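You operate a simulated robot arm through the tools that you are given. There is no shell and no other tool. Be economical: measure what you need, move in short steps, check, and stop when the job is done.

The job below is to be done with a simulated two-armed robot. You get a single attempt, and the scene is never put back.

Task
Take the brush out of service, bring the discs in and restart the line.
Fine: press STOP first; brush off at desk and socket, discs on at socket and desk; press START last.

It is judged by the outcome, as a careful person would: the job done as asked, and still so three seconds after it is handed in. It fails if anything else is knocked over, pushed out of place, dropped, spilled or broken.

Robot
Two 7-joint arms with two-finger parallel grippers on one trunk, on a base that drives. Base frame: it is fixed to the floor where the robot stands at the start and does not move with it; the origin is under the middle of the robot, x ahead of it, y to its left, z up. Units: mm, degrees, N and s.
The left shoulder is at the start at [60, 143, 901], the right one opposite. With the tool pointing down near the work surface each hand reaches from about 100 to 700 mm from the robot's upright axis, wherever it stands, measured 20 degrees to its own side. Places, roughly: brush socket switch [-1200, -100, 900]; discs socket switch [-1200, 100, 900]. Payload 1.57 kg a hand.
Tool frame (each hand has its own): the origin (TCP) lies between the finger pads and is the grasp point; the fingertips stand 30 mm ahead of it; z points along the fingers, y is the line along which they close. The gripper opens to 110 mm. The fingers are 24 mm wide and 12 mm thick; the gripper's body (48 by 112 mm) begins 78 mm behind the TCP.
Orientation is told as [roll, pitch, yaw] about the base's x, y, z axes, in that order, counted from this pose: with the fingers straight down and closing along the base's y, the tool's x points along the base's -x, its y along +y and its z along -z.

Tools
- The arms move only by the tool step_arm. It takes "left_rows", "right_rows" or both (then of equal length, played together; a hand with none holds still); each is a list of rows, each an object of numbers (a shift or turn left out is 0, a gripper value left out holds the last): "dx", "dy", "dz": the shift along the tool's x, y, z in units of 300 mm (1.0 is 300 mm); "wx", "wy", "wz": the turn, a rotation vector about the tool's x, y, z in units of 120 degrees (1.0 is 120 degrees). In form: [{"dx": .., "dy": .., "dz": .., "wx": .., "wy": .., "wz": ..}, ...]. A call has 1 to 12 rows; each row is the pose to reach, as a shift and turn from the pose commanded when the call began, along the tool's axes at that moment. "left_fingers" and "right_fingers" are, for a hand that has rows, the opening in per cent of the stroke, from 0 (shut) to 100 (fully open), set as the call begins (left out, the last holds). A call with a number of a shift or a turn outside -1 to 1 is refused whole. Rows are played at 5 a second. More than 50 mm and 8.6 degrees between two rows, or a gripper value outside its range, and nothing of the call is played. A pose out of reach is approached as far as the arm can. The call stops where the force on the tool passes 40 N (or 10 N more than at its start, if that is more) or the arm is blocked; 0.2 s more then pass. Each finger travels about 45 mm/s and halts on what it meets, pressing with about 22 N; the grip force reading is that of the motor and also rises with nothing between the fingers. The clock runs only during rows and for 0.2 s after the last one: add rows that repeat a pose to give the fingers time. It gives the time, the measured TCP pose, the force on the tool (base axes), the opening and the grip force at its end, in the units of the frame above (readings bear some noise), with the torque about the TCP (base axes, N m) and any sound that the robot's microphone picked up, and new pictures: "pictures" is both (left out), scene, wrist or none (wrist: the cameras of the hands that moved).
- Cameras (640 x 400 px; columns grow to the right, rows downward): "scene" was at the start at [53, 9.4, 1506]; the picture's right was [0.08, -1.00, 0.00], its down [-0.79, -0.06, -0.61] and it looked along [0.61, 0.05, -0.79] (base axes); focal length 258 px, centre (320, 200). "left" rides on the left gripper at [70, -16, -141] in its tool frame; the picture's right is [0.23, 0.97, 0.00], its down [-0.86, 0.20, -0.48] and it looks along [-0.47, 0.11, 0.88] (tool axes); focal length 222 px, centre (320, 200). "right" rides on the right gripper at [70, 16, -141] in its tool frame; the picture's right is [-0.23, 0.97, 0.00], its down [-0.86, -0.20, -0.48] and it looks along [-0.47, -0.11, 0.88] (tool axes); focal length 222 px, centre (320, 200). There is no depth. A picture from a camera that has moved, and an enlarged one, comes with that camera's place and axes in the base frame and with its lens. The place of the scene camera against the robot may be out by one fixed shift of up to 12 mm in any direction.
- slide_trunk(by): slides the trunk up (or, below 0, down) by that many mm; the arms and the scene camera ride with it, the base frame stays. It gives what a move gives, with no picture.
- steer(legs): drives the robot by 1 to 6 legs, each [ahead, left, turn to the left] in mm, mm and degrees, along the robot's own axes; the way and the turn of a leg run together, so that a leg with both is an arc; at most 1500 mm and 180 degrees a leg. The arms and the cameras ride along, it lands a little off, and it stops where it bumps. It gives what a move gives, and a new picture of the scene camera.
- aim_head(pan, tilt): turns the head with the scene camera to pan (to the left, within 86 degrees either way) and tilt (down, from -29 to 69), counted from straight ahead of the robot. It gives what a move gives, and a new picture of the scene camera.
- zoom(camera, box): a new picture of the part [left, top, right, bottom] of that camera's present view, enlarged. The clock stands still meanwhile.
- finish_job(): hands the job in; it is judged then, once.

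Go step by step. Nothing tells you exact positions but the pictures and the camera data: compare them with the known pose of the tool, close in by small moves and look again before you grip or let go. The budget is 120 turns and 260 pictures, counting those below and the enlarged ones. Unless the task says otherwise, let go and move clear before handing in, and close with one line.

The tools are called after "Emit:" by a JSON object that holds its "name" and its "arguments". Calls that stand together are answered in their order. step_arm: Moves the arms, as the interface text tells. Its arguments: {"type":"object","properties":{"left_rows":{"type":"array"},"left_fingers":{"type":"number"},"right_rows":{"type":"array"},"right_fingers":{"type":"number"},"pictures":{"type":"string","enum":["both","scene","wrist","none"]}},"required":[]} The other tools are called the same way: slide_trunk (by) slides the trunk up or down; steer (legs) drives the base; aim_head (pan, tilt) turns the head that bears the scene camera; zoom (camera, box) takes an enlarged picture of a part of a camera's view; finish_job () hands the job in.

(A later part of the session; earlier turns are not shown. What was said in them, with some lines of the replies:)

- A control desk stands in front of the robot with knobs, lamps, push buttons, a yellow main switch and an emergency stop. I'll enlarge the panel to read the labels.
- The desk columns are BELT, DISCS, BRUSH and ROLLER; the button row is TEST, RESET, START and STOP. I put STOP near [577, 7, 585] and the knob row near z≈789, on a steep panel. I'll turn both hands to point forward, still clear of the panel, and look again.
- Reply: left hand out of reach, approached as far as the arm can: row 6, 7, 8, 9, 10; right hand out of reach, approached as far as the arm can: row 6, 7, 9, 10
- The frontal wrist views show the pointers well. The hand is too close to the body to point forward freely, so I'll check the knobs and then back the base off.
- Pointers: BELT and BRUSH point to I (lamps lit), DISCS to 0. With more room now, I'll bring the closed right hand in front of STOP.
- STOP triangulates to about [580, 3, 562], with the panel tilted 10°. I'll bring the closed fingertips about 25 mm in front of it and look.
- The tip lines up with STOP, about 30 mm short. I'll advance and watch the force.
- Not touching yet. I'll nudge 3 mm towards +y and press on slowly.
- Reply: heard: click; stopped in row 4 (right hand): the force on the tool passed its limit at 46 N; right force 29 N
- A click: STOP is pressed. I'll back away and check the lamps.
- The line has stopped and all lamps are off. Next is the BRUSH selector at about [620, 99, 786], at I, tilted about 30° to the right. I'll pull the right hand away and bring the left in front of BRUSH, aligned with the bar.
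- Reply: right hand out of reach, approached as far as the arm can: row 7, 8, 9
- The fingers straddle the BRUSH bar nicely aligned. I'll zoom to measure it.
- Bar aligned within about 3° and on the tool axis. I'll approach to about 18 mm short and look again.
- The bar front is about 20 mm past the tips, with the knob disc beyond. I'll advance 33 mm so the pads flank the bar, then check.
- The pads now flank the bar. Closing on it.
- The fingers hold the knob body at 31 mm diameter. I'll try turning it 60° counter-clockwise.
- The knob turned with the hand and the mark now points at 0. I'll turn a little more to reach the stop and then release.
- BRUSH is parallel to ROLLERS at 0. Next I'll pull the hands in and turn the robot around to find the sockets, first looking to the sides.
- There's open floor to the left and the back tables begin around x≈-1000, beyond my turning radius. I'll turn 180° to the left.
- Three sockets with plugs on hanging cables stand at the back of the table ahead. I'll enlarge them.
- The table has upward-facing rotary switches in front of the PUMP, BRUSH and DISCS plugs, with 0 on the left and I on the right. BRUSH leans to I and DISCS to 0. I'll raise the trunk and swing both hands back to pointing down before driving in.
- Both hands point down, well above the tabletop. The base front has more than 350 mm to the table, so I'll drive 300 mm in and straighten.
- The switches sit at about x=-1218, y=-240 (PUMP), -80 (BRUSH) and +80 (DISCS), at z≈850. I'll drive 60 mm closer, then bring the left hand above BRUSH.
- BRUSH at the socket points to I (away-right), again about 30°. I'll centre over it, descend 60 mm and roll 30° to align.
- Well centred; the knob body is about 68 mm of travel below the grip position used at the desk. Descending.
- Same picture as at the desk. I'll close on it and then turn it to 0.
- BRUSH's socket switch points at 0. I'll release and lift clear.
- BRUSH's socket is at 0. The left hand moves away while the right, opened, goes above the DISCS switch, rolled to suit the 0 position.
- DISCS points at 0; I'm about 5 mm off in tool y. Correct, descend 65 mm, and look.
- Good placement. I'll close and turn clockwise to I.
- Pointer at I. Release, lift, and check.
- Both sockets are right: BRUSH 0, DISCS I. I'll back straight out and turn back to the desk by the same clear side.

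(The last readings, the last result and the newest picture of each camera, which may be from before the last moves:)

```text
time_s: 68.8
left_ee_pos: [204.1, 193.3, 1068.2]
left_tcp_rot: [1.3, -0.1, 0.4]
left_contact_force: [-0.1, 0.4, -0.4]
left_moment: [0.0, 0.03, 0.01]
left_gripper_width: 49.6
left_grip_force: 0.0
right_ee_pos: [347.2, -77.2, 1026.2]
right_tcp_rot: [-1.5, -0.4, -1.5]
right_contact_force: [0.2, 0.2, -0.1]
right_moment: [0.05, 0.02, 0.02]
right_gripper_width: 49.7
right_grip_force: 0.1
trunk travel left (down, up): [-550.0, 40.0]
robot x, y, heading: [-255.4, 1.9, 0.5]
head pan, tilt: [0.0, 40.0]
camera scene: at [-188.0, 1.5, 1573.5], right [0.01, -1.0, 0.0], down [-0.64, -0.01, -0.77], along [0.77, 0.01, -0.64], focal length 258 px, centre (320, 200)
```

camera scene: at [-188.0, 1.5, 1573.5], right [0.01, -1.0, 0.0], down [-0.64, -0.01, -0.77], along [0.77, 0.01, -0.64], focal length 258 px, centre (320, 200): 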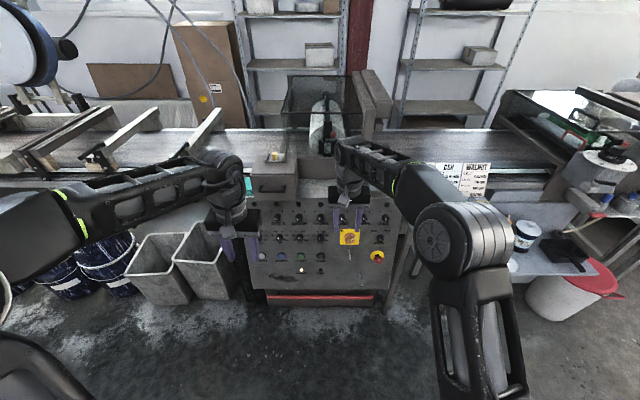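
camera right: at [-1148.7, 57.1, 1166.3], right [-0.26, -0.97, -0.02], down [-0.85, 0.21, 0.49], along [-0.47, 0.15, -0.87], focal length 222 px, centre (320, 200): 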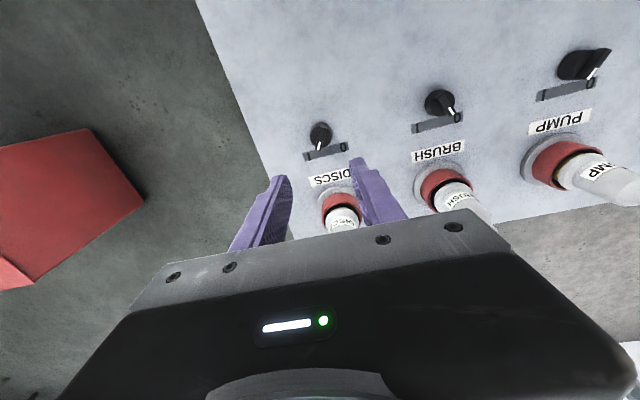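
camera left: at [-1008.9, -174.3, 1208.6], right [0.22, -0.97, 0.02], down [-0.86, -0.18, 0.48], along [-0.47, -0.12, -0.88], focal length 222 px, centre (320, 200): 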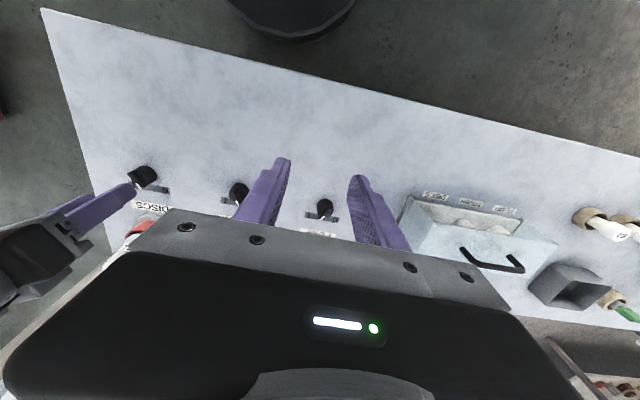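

Back at the desk. I'll lower the trunk, turn the left hand forward in front of DISCS and move the right hand aside.

Emit:
{"name": "slide_trunk", "arguments": {"by": -200}}

Emit:
{"name": "step_arm", "arguments": {"left_rows": [{"wy": -0.0667, "dx": -0.083, "dz": 0.018}, {"wy": -0.1333, "dx": -0.166, "dz": 0.037}, {"wy": -0.2, "dx": -0.25, "dz": 0.056}, {"wy": -0.2667, "dx": -0.333, "dz": 0.075}, {"wy": -0.3333, "dx": -0.416, "dz": 0.093}, {"wy": -0.4, "dx": -0.5, "dz": 0.112}, {"wy": -0.4667, "dx": -0.583, "dz": 0.131}, {"wy": -0.5333, "dx": -0.666, "dz": 0.15}, {"wy": -0.6, "dx": -0.75, "dz": 0.168}, {"wy": -0.6667, "dx": -0.83, "dz": 0.187}], "right_rows": [{"dy": -0.04, "dx": 0.03}, {"dy": -0.08, "dx": 0.06}, {"dy": -0.12, "dx": 0.09}, {"dy": -0.16, "dx": 0.12}, {"dy": -0.2, "dx": 0.15}, {"dy": -0.24, "dx": 0.18}, {"dy": -0.28, "dx": 0.21}, {"dy": -0.32, "dx": 0.24}, {"dy": -0.36, "dx": 0.27}, {"dy": -0.4, "dx": 0.3}], "pictures": "none"}}

Emit:
{"name": "step_arm", "arguments": {"left_rows": [{"wz": -0.0625}, {"wz": -0.125}, {"wz": -0.1875}, {"wz": -0.25}]}}

Emit:
{"name": "zoom", "arguments": {"camera": "left", "box": [230, 80, 420, 200]}}

```text
time_s: 70.9
left_ee_pos: [204.6, 192.2, 868.5]
left_tcp_rot: [1.2, 0.0, 0.4]
left_contact_force: [0.0, 0.1, 0.2]
left_moment: [-0.01, 0.0, -0.01]
left_gripper_width: 49.6
left_grip_force: 0.1
right_ee_pos: [347.9, -76.7, 826.4]
right_tcp_rot: [-1.4, -0.4, -1.4]
right_contact_force: [-0.6, 0.2, 1.4]
right_moment: [-0.01, 0.0, 0.02]
right_gripper_width: 49.6
right_grip_force: 0.1
trunk travel left (down, up): [-350.0, 240.0]
robot x, y, heading: [-252.9, -4.7, 0.5]
head pan, tilt: [0.0, 40.0]
```

```text
time_s: 73.1
left_ee_pos: [456.2, 194.5, 812.1]
left_tcp_rot: [6.5, -80.1, -6.1]
left_contact_force: [0.1, 0.3, 0.3]
left_moment: [-0.01, 0.0, -0.01]
left_gripper_width: 49.5
left_grip_force: 0.0
right_ee_pos: [253.5, -196.3, 828.8]
right_tcp_rot: [-1.4, -0.4, -1.2]
right_contact_force: [-0.7, 0.6, -0.4]
right_moment: [0.01, -0.01, 0.01]
right_gripper_width: 49.2
right_grip_force: 0.0
trunk travel left (down, up): [-350.0, 240.0]
robot x, y, heading: [-252.1, -2.7, 0.9]
head pan, tilt: [0.0, 40.0]
```

```text
time_s: 74.1
left_ee_pos: [453.4, 196.3, 812.4]
left_tcp_rot: [-70.1, -59.7, 73.3]
left_contact_force: [-0.7, -0.4, 0.1]
left_moment: [-0.02, -0.02, 0.0]
left_gripper_width: 49.5
left_grip_force: 0.1
right_ee_pos: [253.7, -195.9, 829.1]
right_tcp_rot: [-1.4, -0.4, -1.4]
right_contact_force: [-1.3, 0.3, -1.2]
right_moment: [0.02, 0.02, -0.03]
right_gripper_width: 49.6
right_grip_force: 0.0
trunk travel left (down, up): [-350.0, 240.0]
robot x, y, heading: [-249.5, -1.9, 0.4]
head pan, tilt: [0.0, 40.0]
camera scene: at [-188.1, 1.6, 1373.5], right [0.01, -1.0, 0.0], down [-0.64, -0.01, -0.77], along [0.77, 0.01, -0.64], focal length 258 px, centre (320, 200)
camera left: at [306.6, 145.4, 783.4], right [-0.12, 0.74, -0.66], down [-0.36, 0.58, 0.72], along [0.92, 0.33, 0.2], focal length 222 px, centre (320, 200)
```

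scene: 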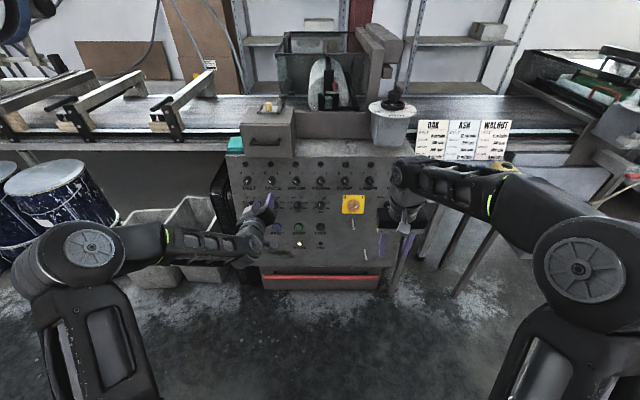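
left: 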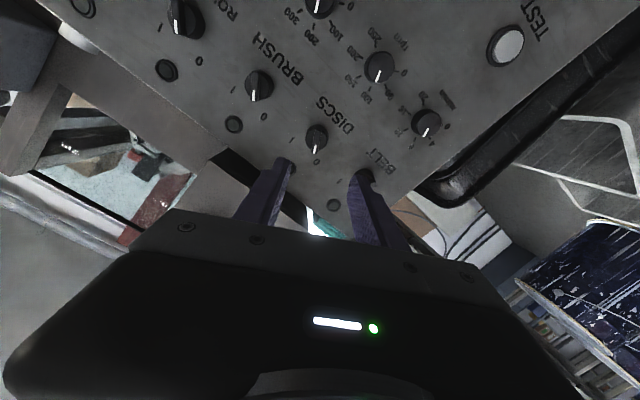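

```text
3.33 times, centred on (325, 140) of left
camera zoom: at [306.6, 145.4, 783.4], right [-0.12, 0.74, -0.66], down [-0.36, 0.58, 0.72], along [0.92, 0.33, 0.2], focal length 740 px, centre (303, 400)
```

zoom: 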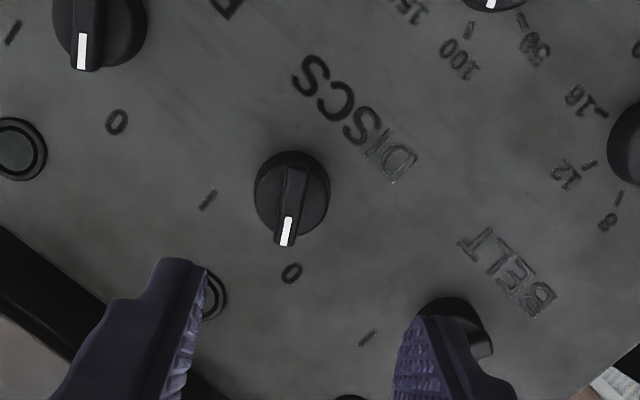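

DISCS is at 0, nearly centred. I'll correct 4 mm and advance 90 mm.

Emit:
{"name": "step_arm", "arguments": {"left_rows": [{"dx": -0.008, "dy": -0.014, "dz": 0.15}, {"dx": -0.008, "dy": -0.014, "dz": 0.3}], "pictures": "wrist"}}

Emit:
{"name": "zoom", "arguments": {"camera": "left", "box": [230, 80, 420, 200]}}

```text
time_s: 74.7
left_ee_pos: [544.8, 194.9, 801.2]
left_tcp_rot: [-69.8, -59.6, 73.0]
left_contact_force: [1.2, 0.5, 0.6]
left_moment: [-0.03, -0.01, -0.05]
left_gripper_width: 49.2
left_grip_force: 0.2
right_ee_pos: [253.4, -195.1, 831.0]
right_tcp_rot: [-1.4, -0.4, -1.5]
right_contact_force: [0.2, 0.6, 0.5]
right_moment: [0.0, -0.03, -0.03]
right_gripper_width: 49.8
right_grip_force: 0.0
trunk travel left (down, up): [-350.0, 240.0]
robot x, y, heading: [-250.5, -6.1, 0.6]
head pan, tilt: [0.0, 40.0]
camera left: at [398.2, 145.3, 773.3], right [-0.12, 0.74, -0.66], down [-0.36, 0.58, 0.73], along [0.92, 0.33, 0.2], focal length 222 px, centre (320, 200)
```

left: 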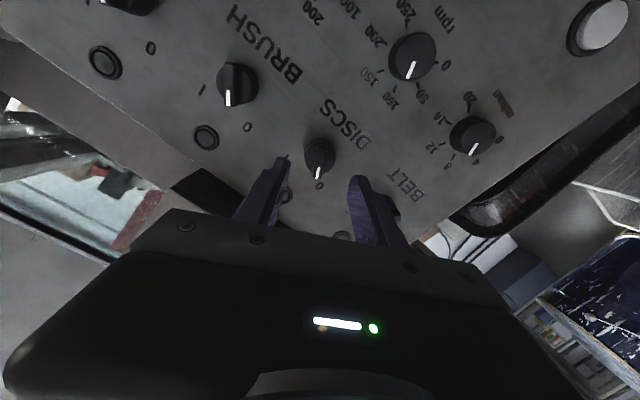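

```text
3.33 times, centred on (325, 140) of left
camera zoom: at [398.2, 145.3, 773.3], right [-0.12, 0.74, -0.66], down [-0.36, 0.58, 0.73], along [0.92, 0.33, 0.2], focal length 740 px, centre (303, 400)
```

zoom: 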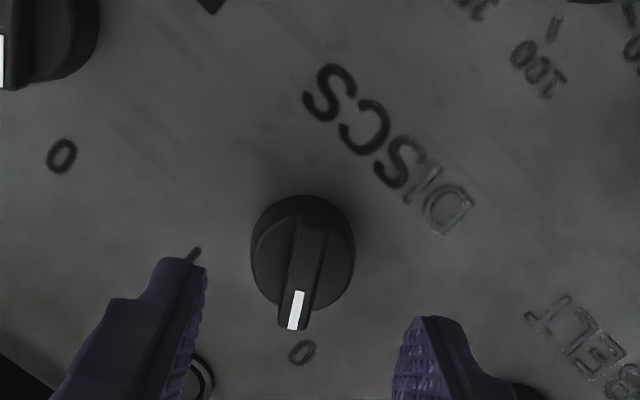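

Well centred. I'll advance 47 mm and grip.

Emit:
{"name": "step_arm", "arguments": {"left_rows": [{"dz": 0.07}, {"dz": 0.12}, {"dz": 0.157}], "pictures": "wrist"}}

Emit:
{"name": "zoom", "arguments": {"camera": "left", "box": [230, 100, 420, 220]}}

```text
time_s: 75.5
left_ee_pos: [589.6, 193.8, 791.8]
left_tcp_rot: [-69.9, -59.7, 73.1]
left_contact_force: [0.3, 0.7, 0.5]
left_moment: [-0.02, 0.02, -0.01]
left_gripper_width: 49.6
left_grip_force: 0.1
right_ee_pos: [254.8, -196.3, 829.1]
right_tcp_rot: [-1.4, -0.3, -1.4]
right_contact_force: [0.2, 0.0, 0.3]
right_moment: [0.0, 0.0, 0.0]
right_gripper_width: 49.8
right_grip_force: 0.0
trunk travel left (down, up): [-350.0, 240.0]
robot x, y, heading: [-249.6, -1.2, 0.5]
head pan, tilt: [0.0, 40.0]
camera left: at [442.1, 144.3, 763.5], right [-0.12, 0.74, -0.66], down [-0.36, 0.58, 0.73], along [0.92, 0.33, 0.2], focal length 222 px, centre (320, 200)
```

left: 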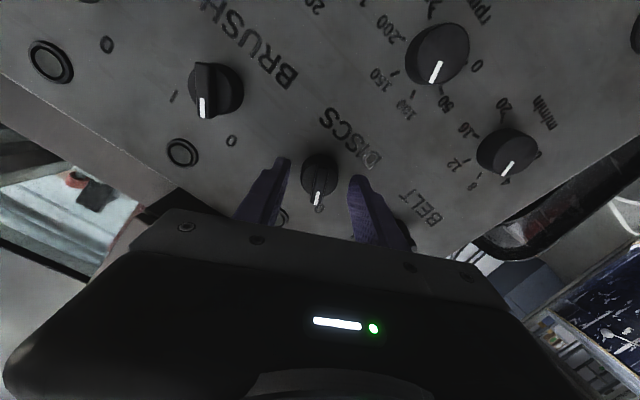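

```text
3.33 times, centred on (325, 160) of left
camera zoom: at [442.1, 144.3, 763.5], right [-0.12, 0.74, -0.66], down [-0.36, 0.58, 0.73], along [0.92, 0.33, 0.2], focal length 740 px, centre (303, 333)
```

zoom: 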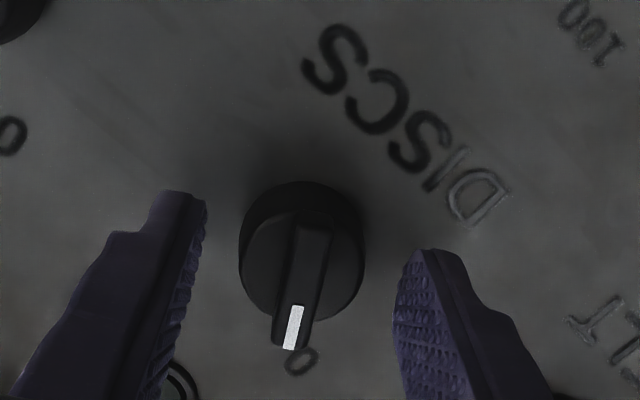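

Ready. I'll close, then turn clockwise to I.

Emit:
{"name": "step_arm", "arguments": {"left_rows": [{"dz": 0.005}, {"dz": 0.005}, {"dz": 0.005}, {"dz": 0.005}, {"dz": 0.005}], "left_fingers": 0, "pictures": "none"}}

Emit:
{"name": "step_arm", "arguments": {"left_rows": [{"wz": 0.06}, {"wz": 0.12}, {"wz": 0.18}, {"wz": 0.24}, {"wz": 0.3}, {"wz": 0.36}, {"wz": 0.42}, {"wz": 0.48}, {"wz": 0.53}, {"wz": 0.53}], "pictures": "wrist"}}

Emit:
{"name": "zoom", "arguments": {"camera": "left", "box": [230, 100, 420, 220]}}

```text
time_s: 76.7
left_ee_pos: [591.6, 193.2, 790.7]
left_tcp_rot: [-70.1, -59.7, 73.1]
left_contact_force: [-0.2, -2.3, 0.6]
left_moment: [-0.02, -0.06, -0.05]
left_gripper_width: 30.7
left_grip_force: 40.0
right_ee_pos: [253.9, -196.1, 829.0]
right_tcp_rot: [-1.4, -0.4, -1.5]
right_contact_force: [0.1, 0.4, -0.1]
right_moment: [0.02, 0.0, 0.0]
right_gripper_width: 49.4
right_grip_force: 0.0
trunk travel left (down, up): [-350.0, 240.0]
robot x, y, heading: [-251.5, -1.6, 0.5]
head pan, tilt: [0.0, 40.0]
```

```text
time_s: 78.9
left_ee_pos: [591.3, 193.1, 791.9]
left_tcp_rot: [72.6, -53.9, -75.4]
left_contact_force: [0.6, -7.0, -7.0]
left_moment: [-0.24, 0.44, -0.09]
left_gripper_width: 30.6
left_grip_force: 39.6
right_ee_pos: [254.9, -196.4, 829.5]
right_tcp_rot: [-1.4, -0.3, -1.4]
right_contact_force: [0.1, 0.5, 0.7]
right_moment: [-0.01, -0.01, 0.02]
right_gripper_width: 49.6
right_grip_force: 0.0
trunk travel left (down, up): [-350.0, 240.0]
robot x, y, heading: [-256.1, -4.4, 0.7]
head pan, tilt: [0.0, 40.0]
camera left: at [440.3, 217.2, 751.2], right [0.06, 0.93, 0.37], down [-0.33, -0.33, 0.89], along [0.94, -0.17, 0.28], focal length 222 px, centre (320, 200)
```

left: 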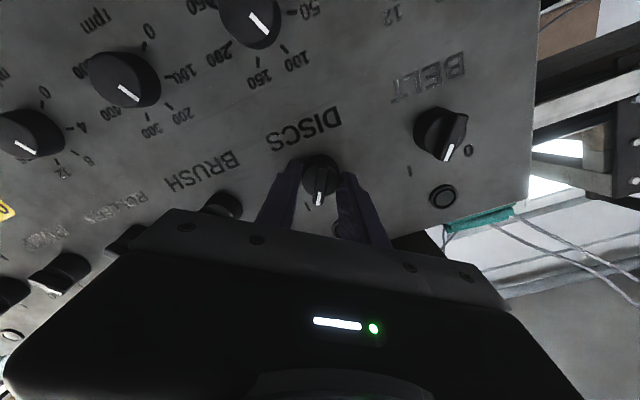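

```text
3.33 times, centred on (325, 160) of left
camera zoom: at [440.3, 217.2, 751.2], right [0.06, 0.93, 0.37], down [-0.33, -0.33, 0.89], along [0.94, -0.17, 0.28], focal length 740 px, centre (303, 333)
```

zoom: 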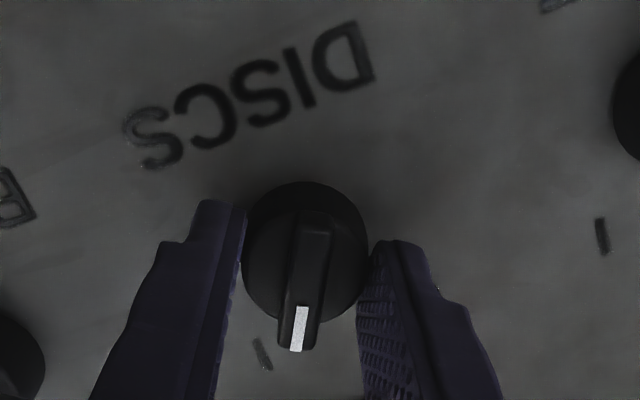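

DISCS points at I. I'll release, back off and roll level with the fingers shut afterwards.

Emit:
{"name": "step_arm", "arguments": {"left_rows": [{"dz": 0}, {"dz": 0}, {"dz": 0}, {"dz": -0.12}, {"dz": -0.26}, {"dz": -0.4}, {"dz": -0.5, "wz": -0.05}, {"dz": -0.5, "wz": -0.1}, {"dz": -0.5, "wz": -0.16}, {"dz": -0.5, "wz": -0.22}, {"dz": -0.5, "wz": -0.28}], "left_fingers": 45}}

Emit:
{"name": "zoom", "arguments": {"camera": "left", "box": [160, 50, 480, 230]}}

```text
time_s: 81.3
left_ee_pos: [441.3, 193.7, 818.3]
left_tcp_rot: [6.2, -80.0, -5.7]
left_contact_force: [0.5, -0.1, -0.4]
left_moment: [0.02, -0.03, 0.03]
left_gripper_width: 49.2
left_grip_force: 0.1
right_ee_pos: [255.2, -195.4, 829.0]
right_tcp_rot: [-1.5, -0.4, -1.4]
right_contact_force: [0.4, -0.7, -0.2]
right_moment: [0.0, -0.01, -0.03]
right_gripper_width: 49.5
right_grip_force: 0.0
trunk travel left (down, up): [-350.0, 240.0]
robot x, y, heading: [-245.8, -1.2, 0.5]
head pan, tilt: [0.0, 40.0]
camera scene: at [-188.1, 1.7, 1373.5], right [0.01, -1.0, 0.0], down [-0.64, -0.01, -0.77], along [0.77, 0.01, -0.64], focal length 258 px, centre (320, 200)
camera left: at [291.8, 176.9, 773.7], right [-0.05, 0.98, -0.21], down [-0.32, 0.18, 0.93], along [0.94, 0.11, 0.31], focal length 222 px, centre (320, 200)
```

scene: 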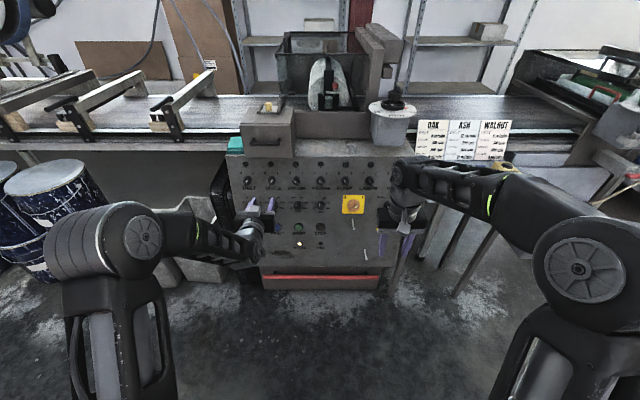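
left: 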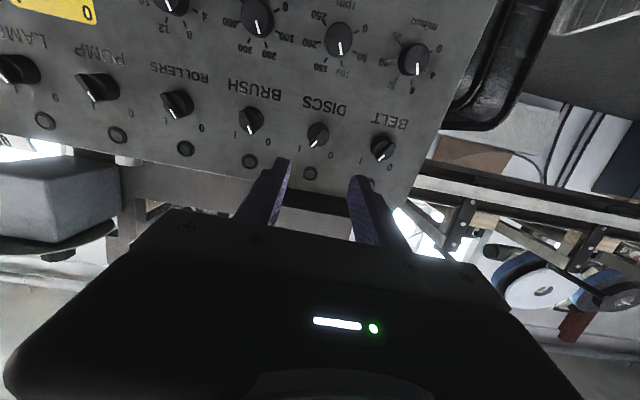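

```text
2.00 times, centred on (320, 140) of left
camera zoom: at [291.8, 176.9, 773.7], right [-0.05, 0.98, -0.21], down [-0.32, 0.18, 0.93], along [0.94, 0.11, 0.31], focal length 444 px, centre (320, 320)
```

zoom: 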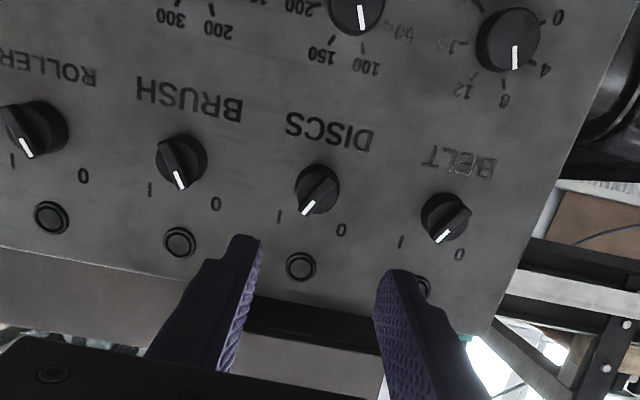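

Desk selectors verified: BELT I, DISCS I, BRUSH 0. Next I'll bring the closed left fingers in front of START.

Emit:
{"name": "step_arm", "arguments": {"left_rows": [{"dx": 0.128, "dy": -0.053, "dz": 0.03}, {"dx": 0.256, "dy": -0.106, "dz": 0.06}, {"dx": 0.385, "dy": -0.16, "dz": 0.1}, {"dx": 0.513, "dy": -0.213, "dz": 0.14}, {"dx": 0.64, "dy": -0.266, "dz": 0.18}, {"dx": 0.77, "dy": -0.32, "dz": 0.235}], "left_fingers": 0, "pictures": "wrist"}}

Emit:
{"name": "zoom", "arguments": {"camera": "left", "box": [240, 60, 400, 190]}}

```text
time_s: 82.7
left_ee_pos: [473.5, 101.9, 576.5]
left_tcp_rot: [6.8, -80.0, -6.4]
left_contact_force: [0.4, -0.2, 0.1]
left_moment: [0.0, 0.03, 0.0]
left_gripper_width: 0.0
left_grip_force: 21.1
right_ee_pos: [253.8, -195.3, 829.7]
right_tcp_rot: [-1.4, -0.4, -1.4]
right_contact_force: [0.8, -0.3, 0.2]
right_moment: [-0.03, -0.02, -0.02]
right_gripper_width: 49.4
right_grip_force: 0.0
trunk travel left (down, up): [-350.0, 240.0]
robot x, y, heading: [-252.0, -3.3, 0.6]
head pan, tilt: [0.0, 40.0]
camera left: at [323.2, 83.7, 530.8], right [-0.05, 0.98, -0.2], down [-0.33, 0.18, 0.93], along [0.94, 0.11, 0.31], focal length 222 px, centre (320, 200)
```

left: 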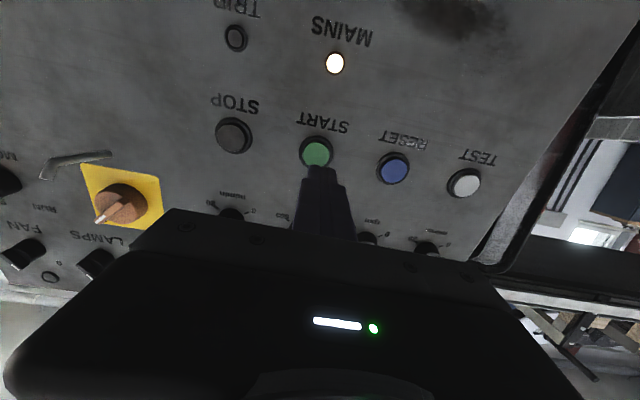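

```text
3.08 times, centred on (320, 125) of left
camera zoom: at [323.2, 83.7, 530.8], right [-0.05, 0.98, -0.2], down [-0.33, 0.18, 0.93], along [0.94, 0.11, 0.31], focal length 684 px, centre (320, 431)
```

zoom: 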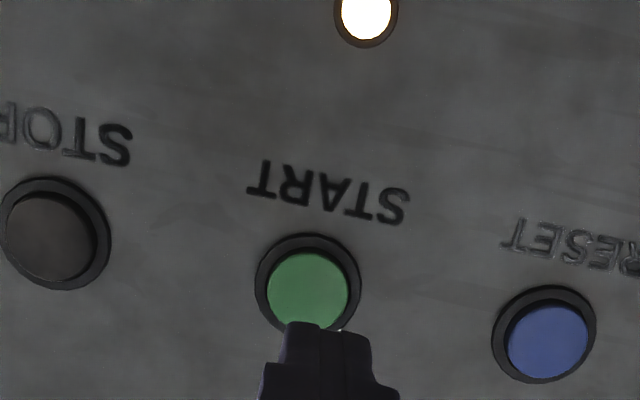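

START is about 7 mm up-panel and 3 mm right of my line. I'll correct and advance 62 mm.

Emit:
{"name": "step_arm", "arguments": {"left_rows": [{"dx": -0.023, "dy": -0.009, "dz": 0.1}, {"dx": -0.023, "dy": -0.009, "dz": 0.207}], "pictures": "wrist"}}

Emit:
{"name": "zoom", "arguments": {"camera": "left", "box": [240, 100, 400, 200]}}

```text
time_s: 83.3
left_ee_pos: [536.4, 101.7, 572.2]
left_tcp_rot: [6.7, -80.0, -6.2]
left_contact_force: [-0.2, -0.3, -0.6]
left_moment: [-0.01, 0.0, 0.0]
left_gripper_width: 0.3
left_grip_force: 22.3
right_ee_pos: [253.4, -195.9, 829.4]
right_tcp_rot: [-1.3, -0.4, -1.4]
right_contact_force: [-0.1, -0.4, -0.2]
right_moment: [0.0, -0.01, 0.02]
right_gripper_width: 49.5
right_grip_force: 0.1
trunk travel left (down, up): [-350.0, 240.0]
robot x, y, heading: [-250.6, -3.6, 0.4]
head pan, tilt: [0.0, 40.0]
camera left: at [385.6, 82.9, 527.1], right [-0.05, 0.98, -0.2], down [-0.32, 0.18, 0.93], along [0.94, 0.11, 0.31], focal length 222 px, centre (320, 200)
```

left: 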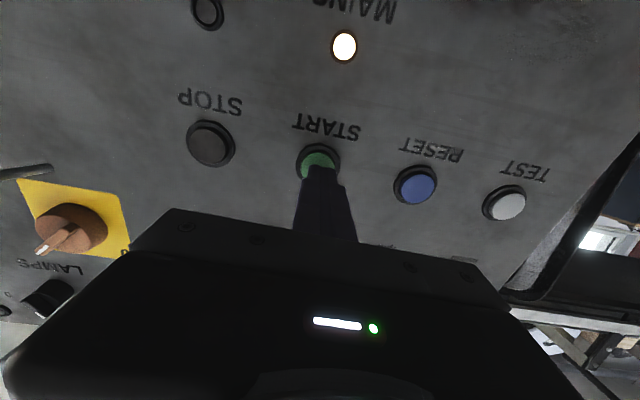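

```text
4.00 times, centred on (320, 150) of left
camera zoom: at [385.6, 82.9, 527.1], right [-0.05, 0.98, -0.2], down [-0.32, 0.18, 0.93], along [0.94, 0.11, 0.31], focal length 888 px, centre (320, 400)
```

zoom: 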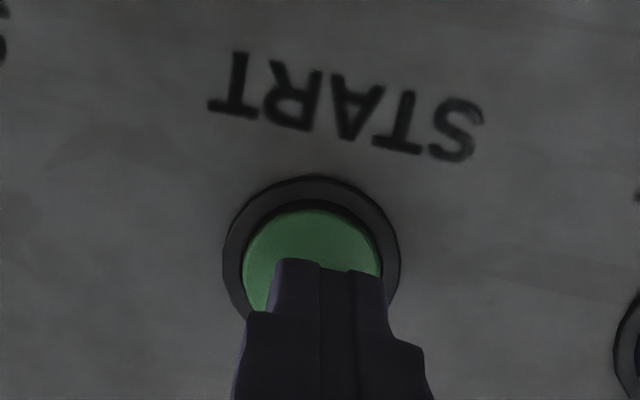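

Lined up to about 3 mm. Pressing START slowly.

Emit:
{"name": "step_arm", "arguments": {"left_rows": [{"dy": -0.011, "dz": 0.02}, {"dy": -0.011, "dz": 0.04}, {"dy": -0.011, "dz": 0.05}, {"dy": -0.011, "dz": 0.06}, {"dy": -0.011, "dz": 0.07}, {"dy": -0.011, "dz": 0.08}, {"dy": -0.011, "dz": 0.09}], "pictures": "wrist"}}

```text
time_s: 85.0
left_ee_pos: [557.7, 97.0, 566.7]
left_tcp_rot: [6.6, -79.9, -6.3]
left_contact_force: [-22.9, 1.9, 12.3]
left_moment: [0.08, -0.15, 0.03]
left_gripper_width: 0.0
left_grip_force: 21.4
right_ee_pos: [250.8, -193.8, 831.9]
right_tcp_rot: [-1.4, -0.6, -1.3]
right_contact_force: [-0.5, 0.9, -0.7]
right_moment: [-0.02, -0.06, 0.02]
right_gripper_width: 49.5
right_grip_force: 0.0
trunk travel left (down, up): [-350.0, 240.0]
robot x, y, heading: [-256.0, -2.2, 0.8]
head pan, tilt: [0.0, 40.0]
heard: click
stopped in row 7 (left hand): the force on the tool passed its limit at 45 N (the readings are from after the stop); the commanded pose is now the measured one
camera left: at [407.2, 79.2, 522.1], right [-0.04, 0.98, -0.2], down [-0.32, 0.18, 0.93], along [0.95, 0.11, 0.31], focal length 222 px, centre (320, 200)
```

left: 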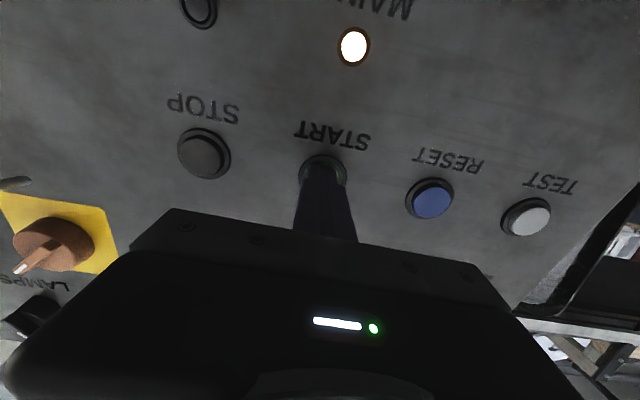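

A click. I'll back off and check the lamps.

Emit:
{"name": "step_arm", "arguments": {"left_rows": [{"dz": -0.06}, {"dz": -0.2}, {"dz": -0.36}, {"dz": -0.5}], "pictures": "scene"}}

Emit:
{"name": "zoom", "arguments": {"camera": "scene", "box": [225, 150, 395, 255]}}

```text
time_s: 86.0
left_ee_pos: [411.1, 95.2, 593.9]
left_tcp_rot: [6.3, -79.8, -6.2]
left_contact_force: [0.1, -0.2, 0.6]
left_moment: [0.01, -0.02, 0.03]
left_gripper_width: 0.0
left_grip_force: 21.4
right_ee_pos: [253.4, -195.0, 829.2]
right_tcp_rot: [-1.3, -0.4, -1.3]
right_contact_force: [0.3, 1.0, -0.7]
right_moment: [-0.04, 0.01, -0.03]
right_gripper_width: 49.5
right_grip_force: 0.1
trunk travel left (down, up): [-350.0, 240.0]
robot x, y, heading: [-251.5, -3.2, 0.4]
head pan, tilt: [0.0, 40.0]
camera scene: at [-188.8, 1.6, 1373.5], right [0.01, -1.0, 0.0], down [-0.64, -0.01, -0.77], along [0.77, 0.01, -0.64], focal length 258 px, centre (320, 200)
```

scene: 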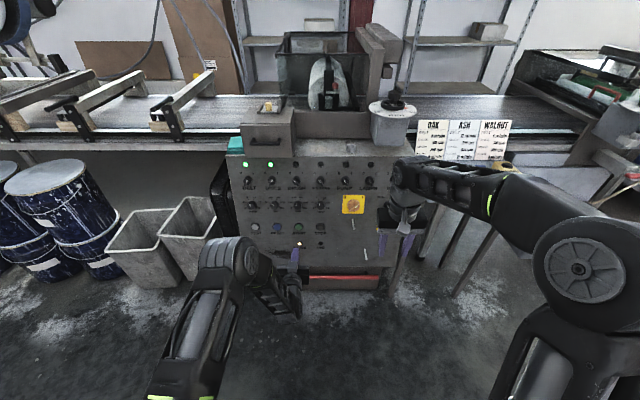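

```text
3.76 times, centred on (310, 202) of scene
camera zoom: at [-188.8, 1.6, 1373.5], right [0.01, -1.0, 0.0], down [-0.64, -0.01, -0.77], along [0.77, 0.01, -0.64], focal length 970 px, centre (358, 191)
```

zoom: 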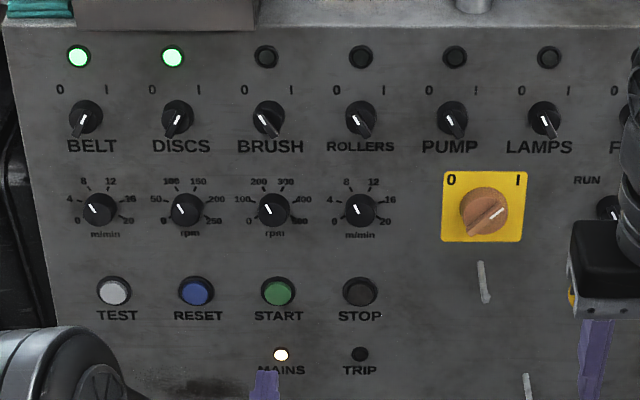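

The BELT and DISCS lamps are lit, BRUSH is dark, there is no trip, and both hands are clear. Handing in.

Emit:
{"name": "finish_job", "arguments": {}}

```text
The job is handed in.
```

The line is restarted with the brush off and the discs on, each at both desk and socket. STOP was pressed first and START last.
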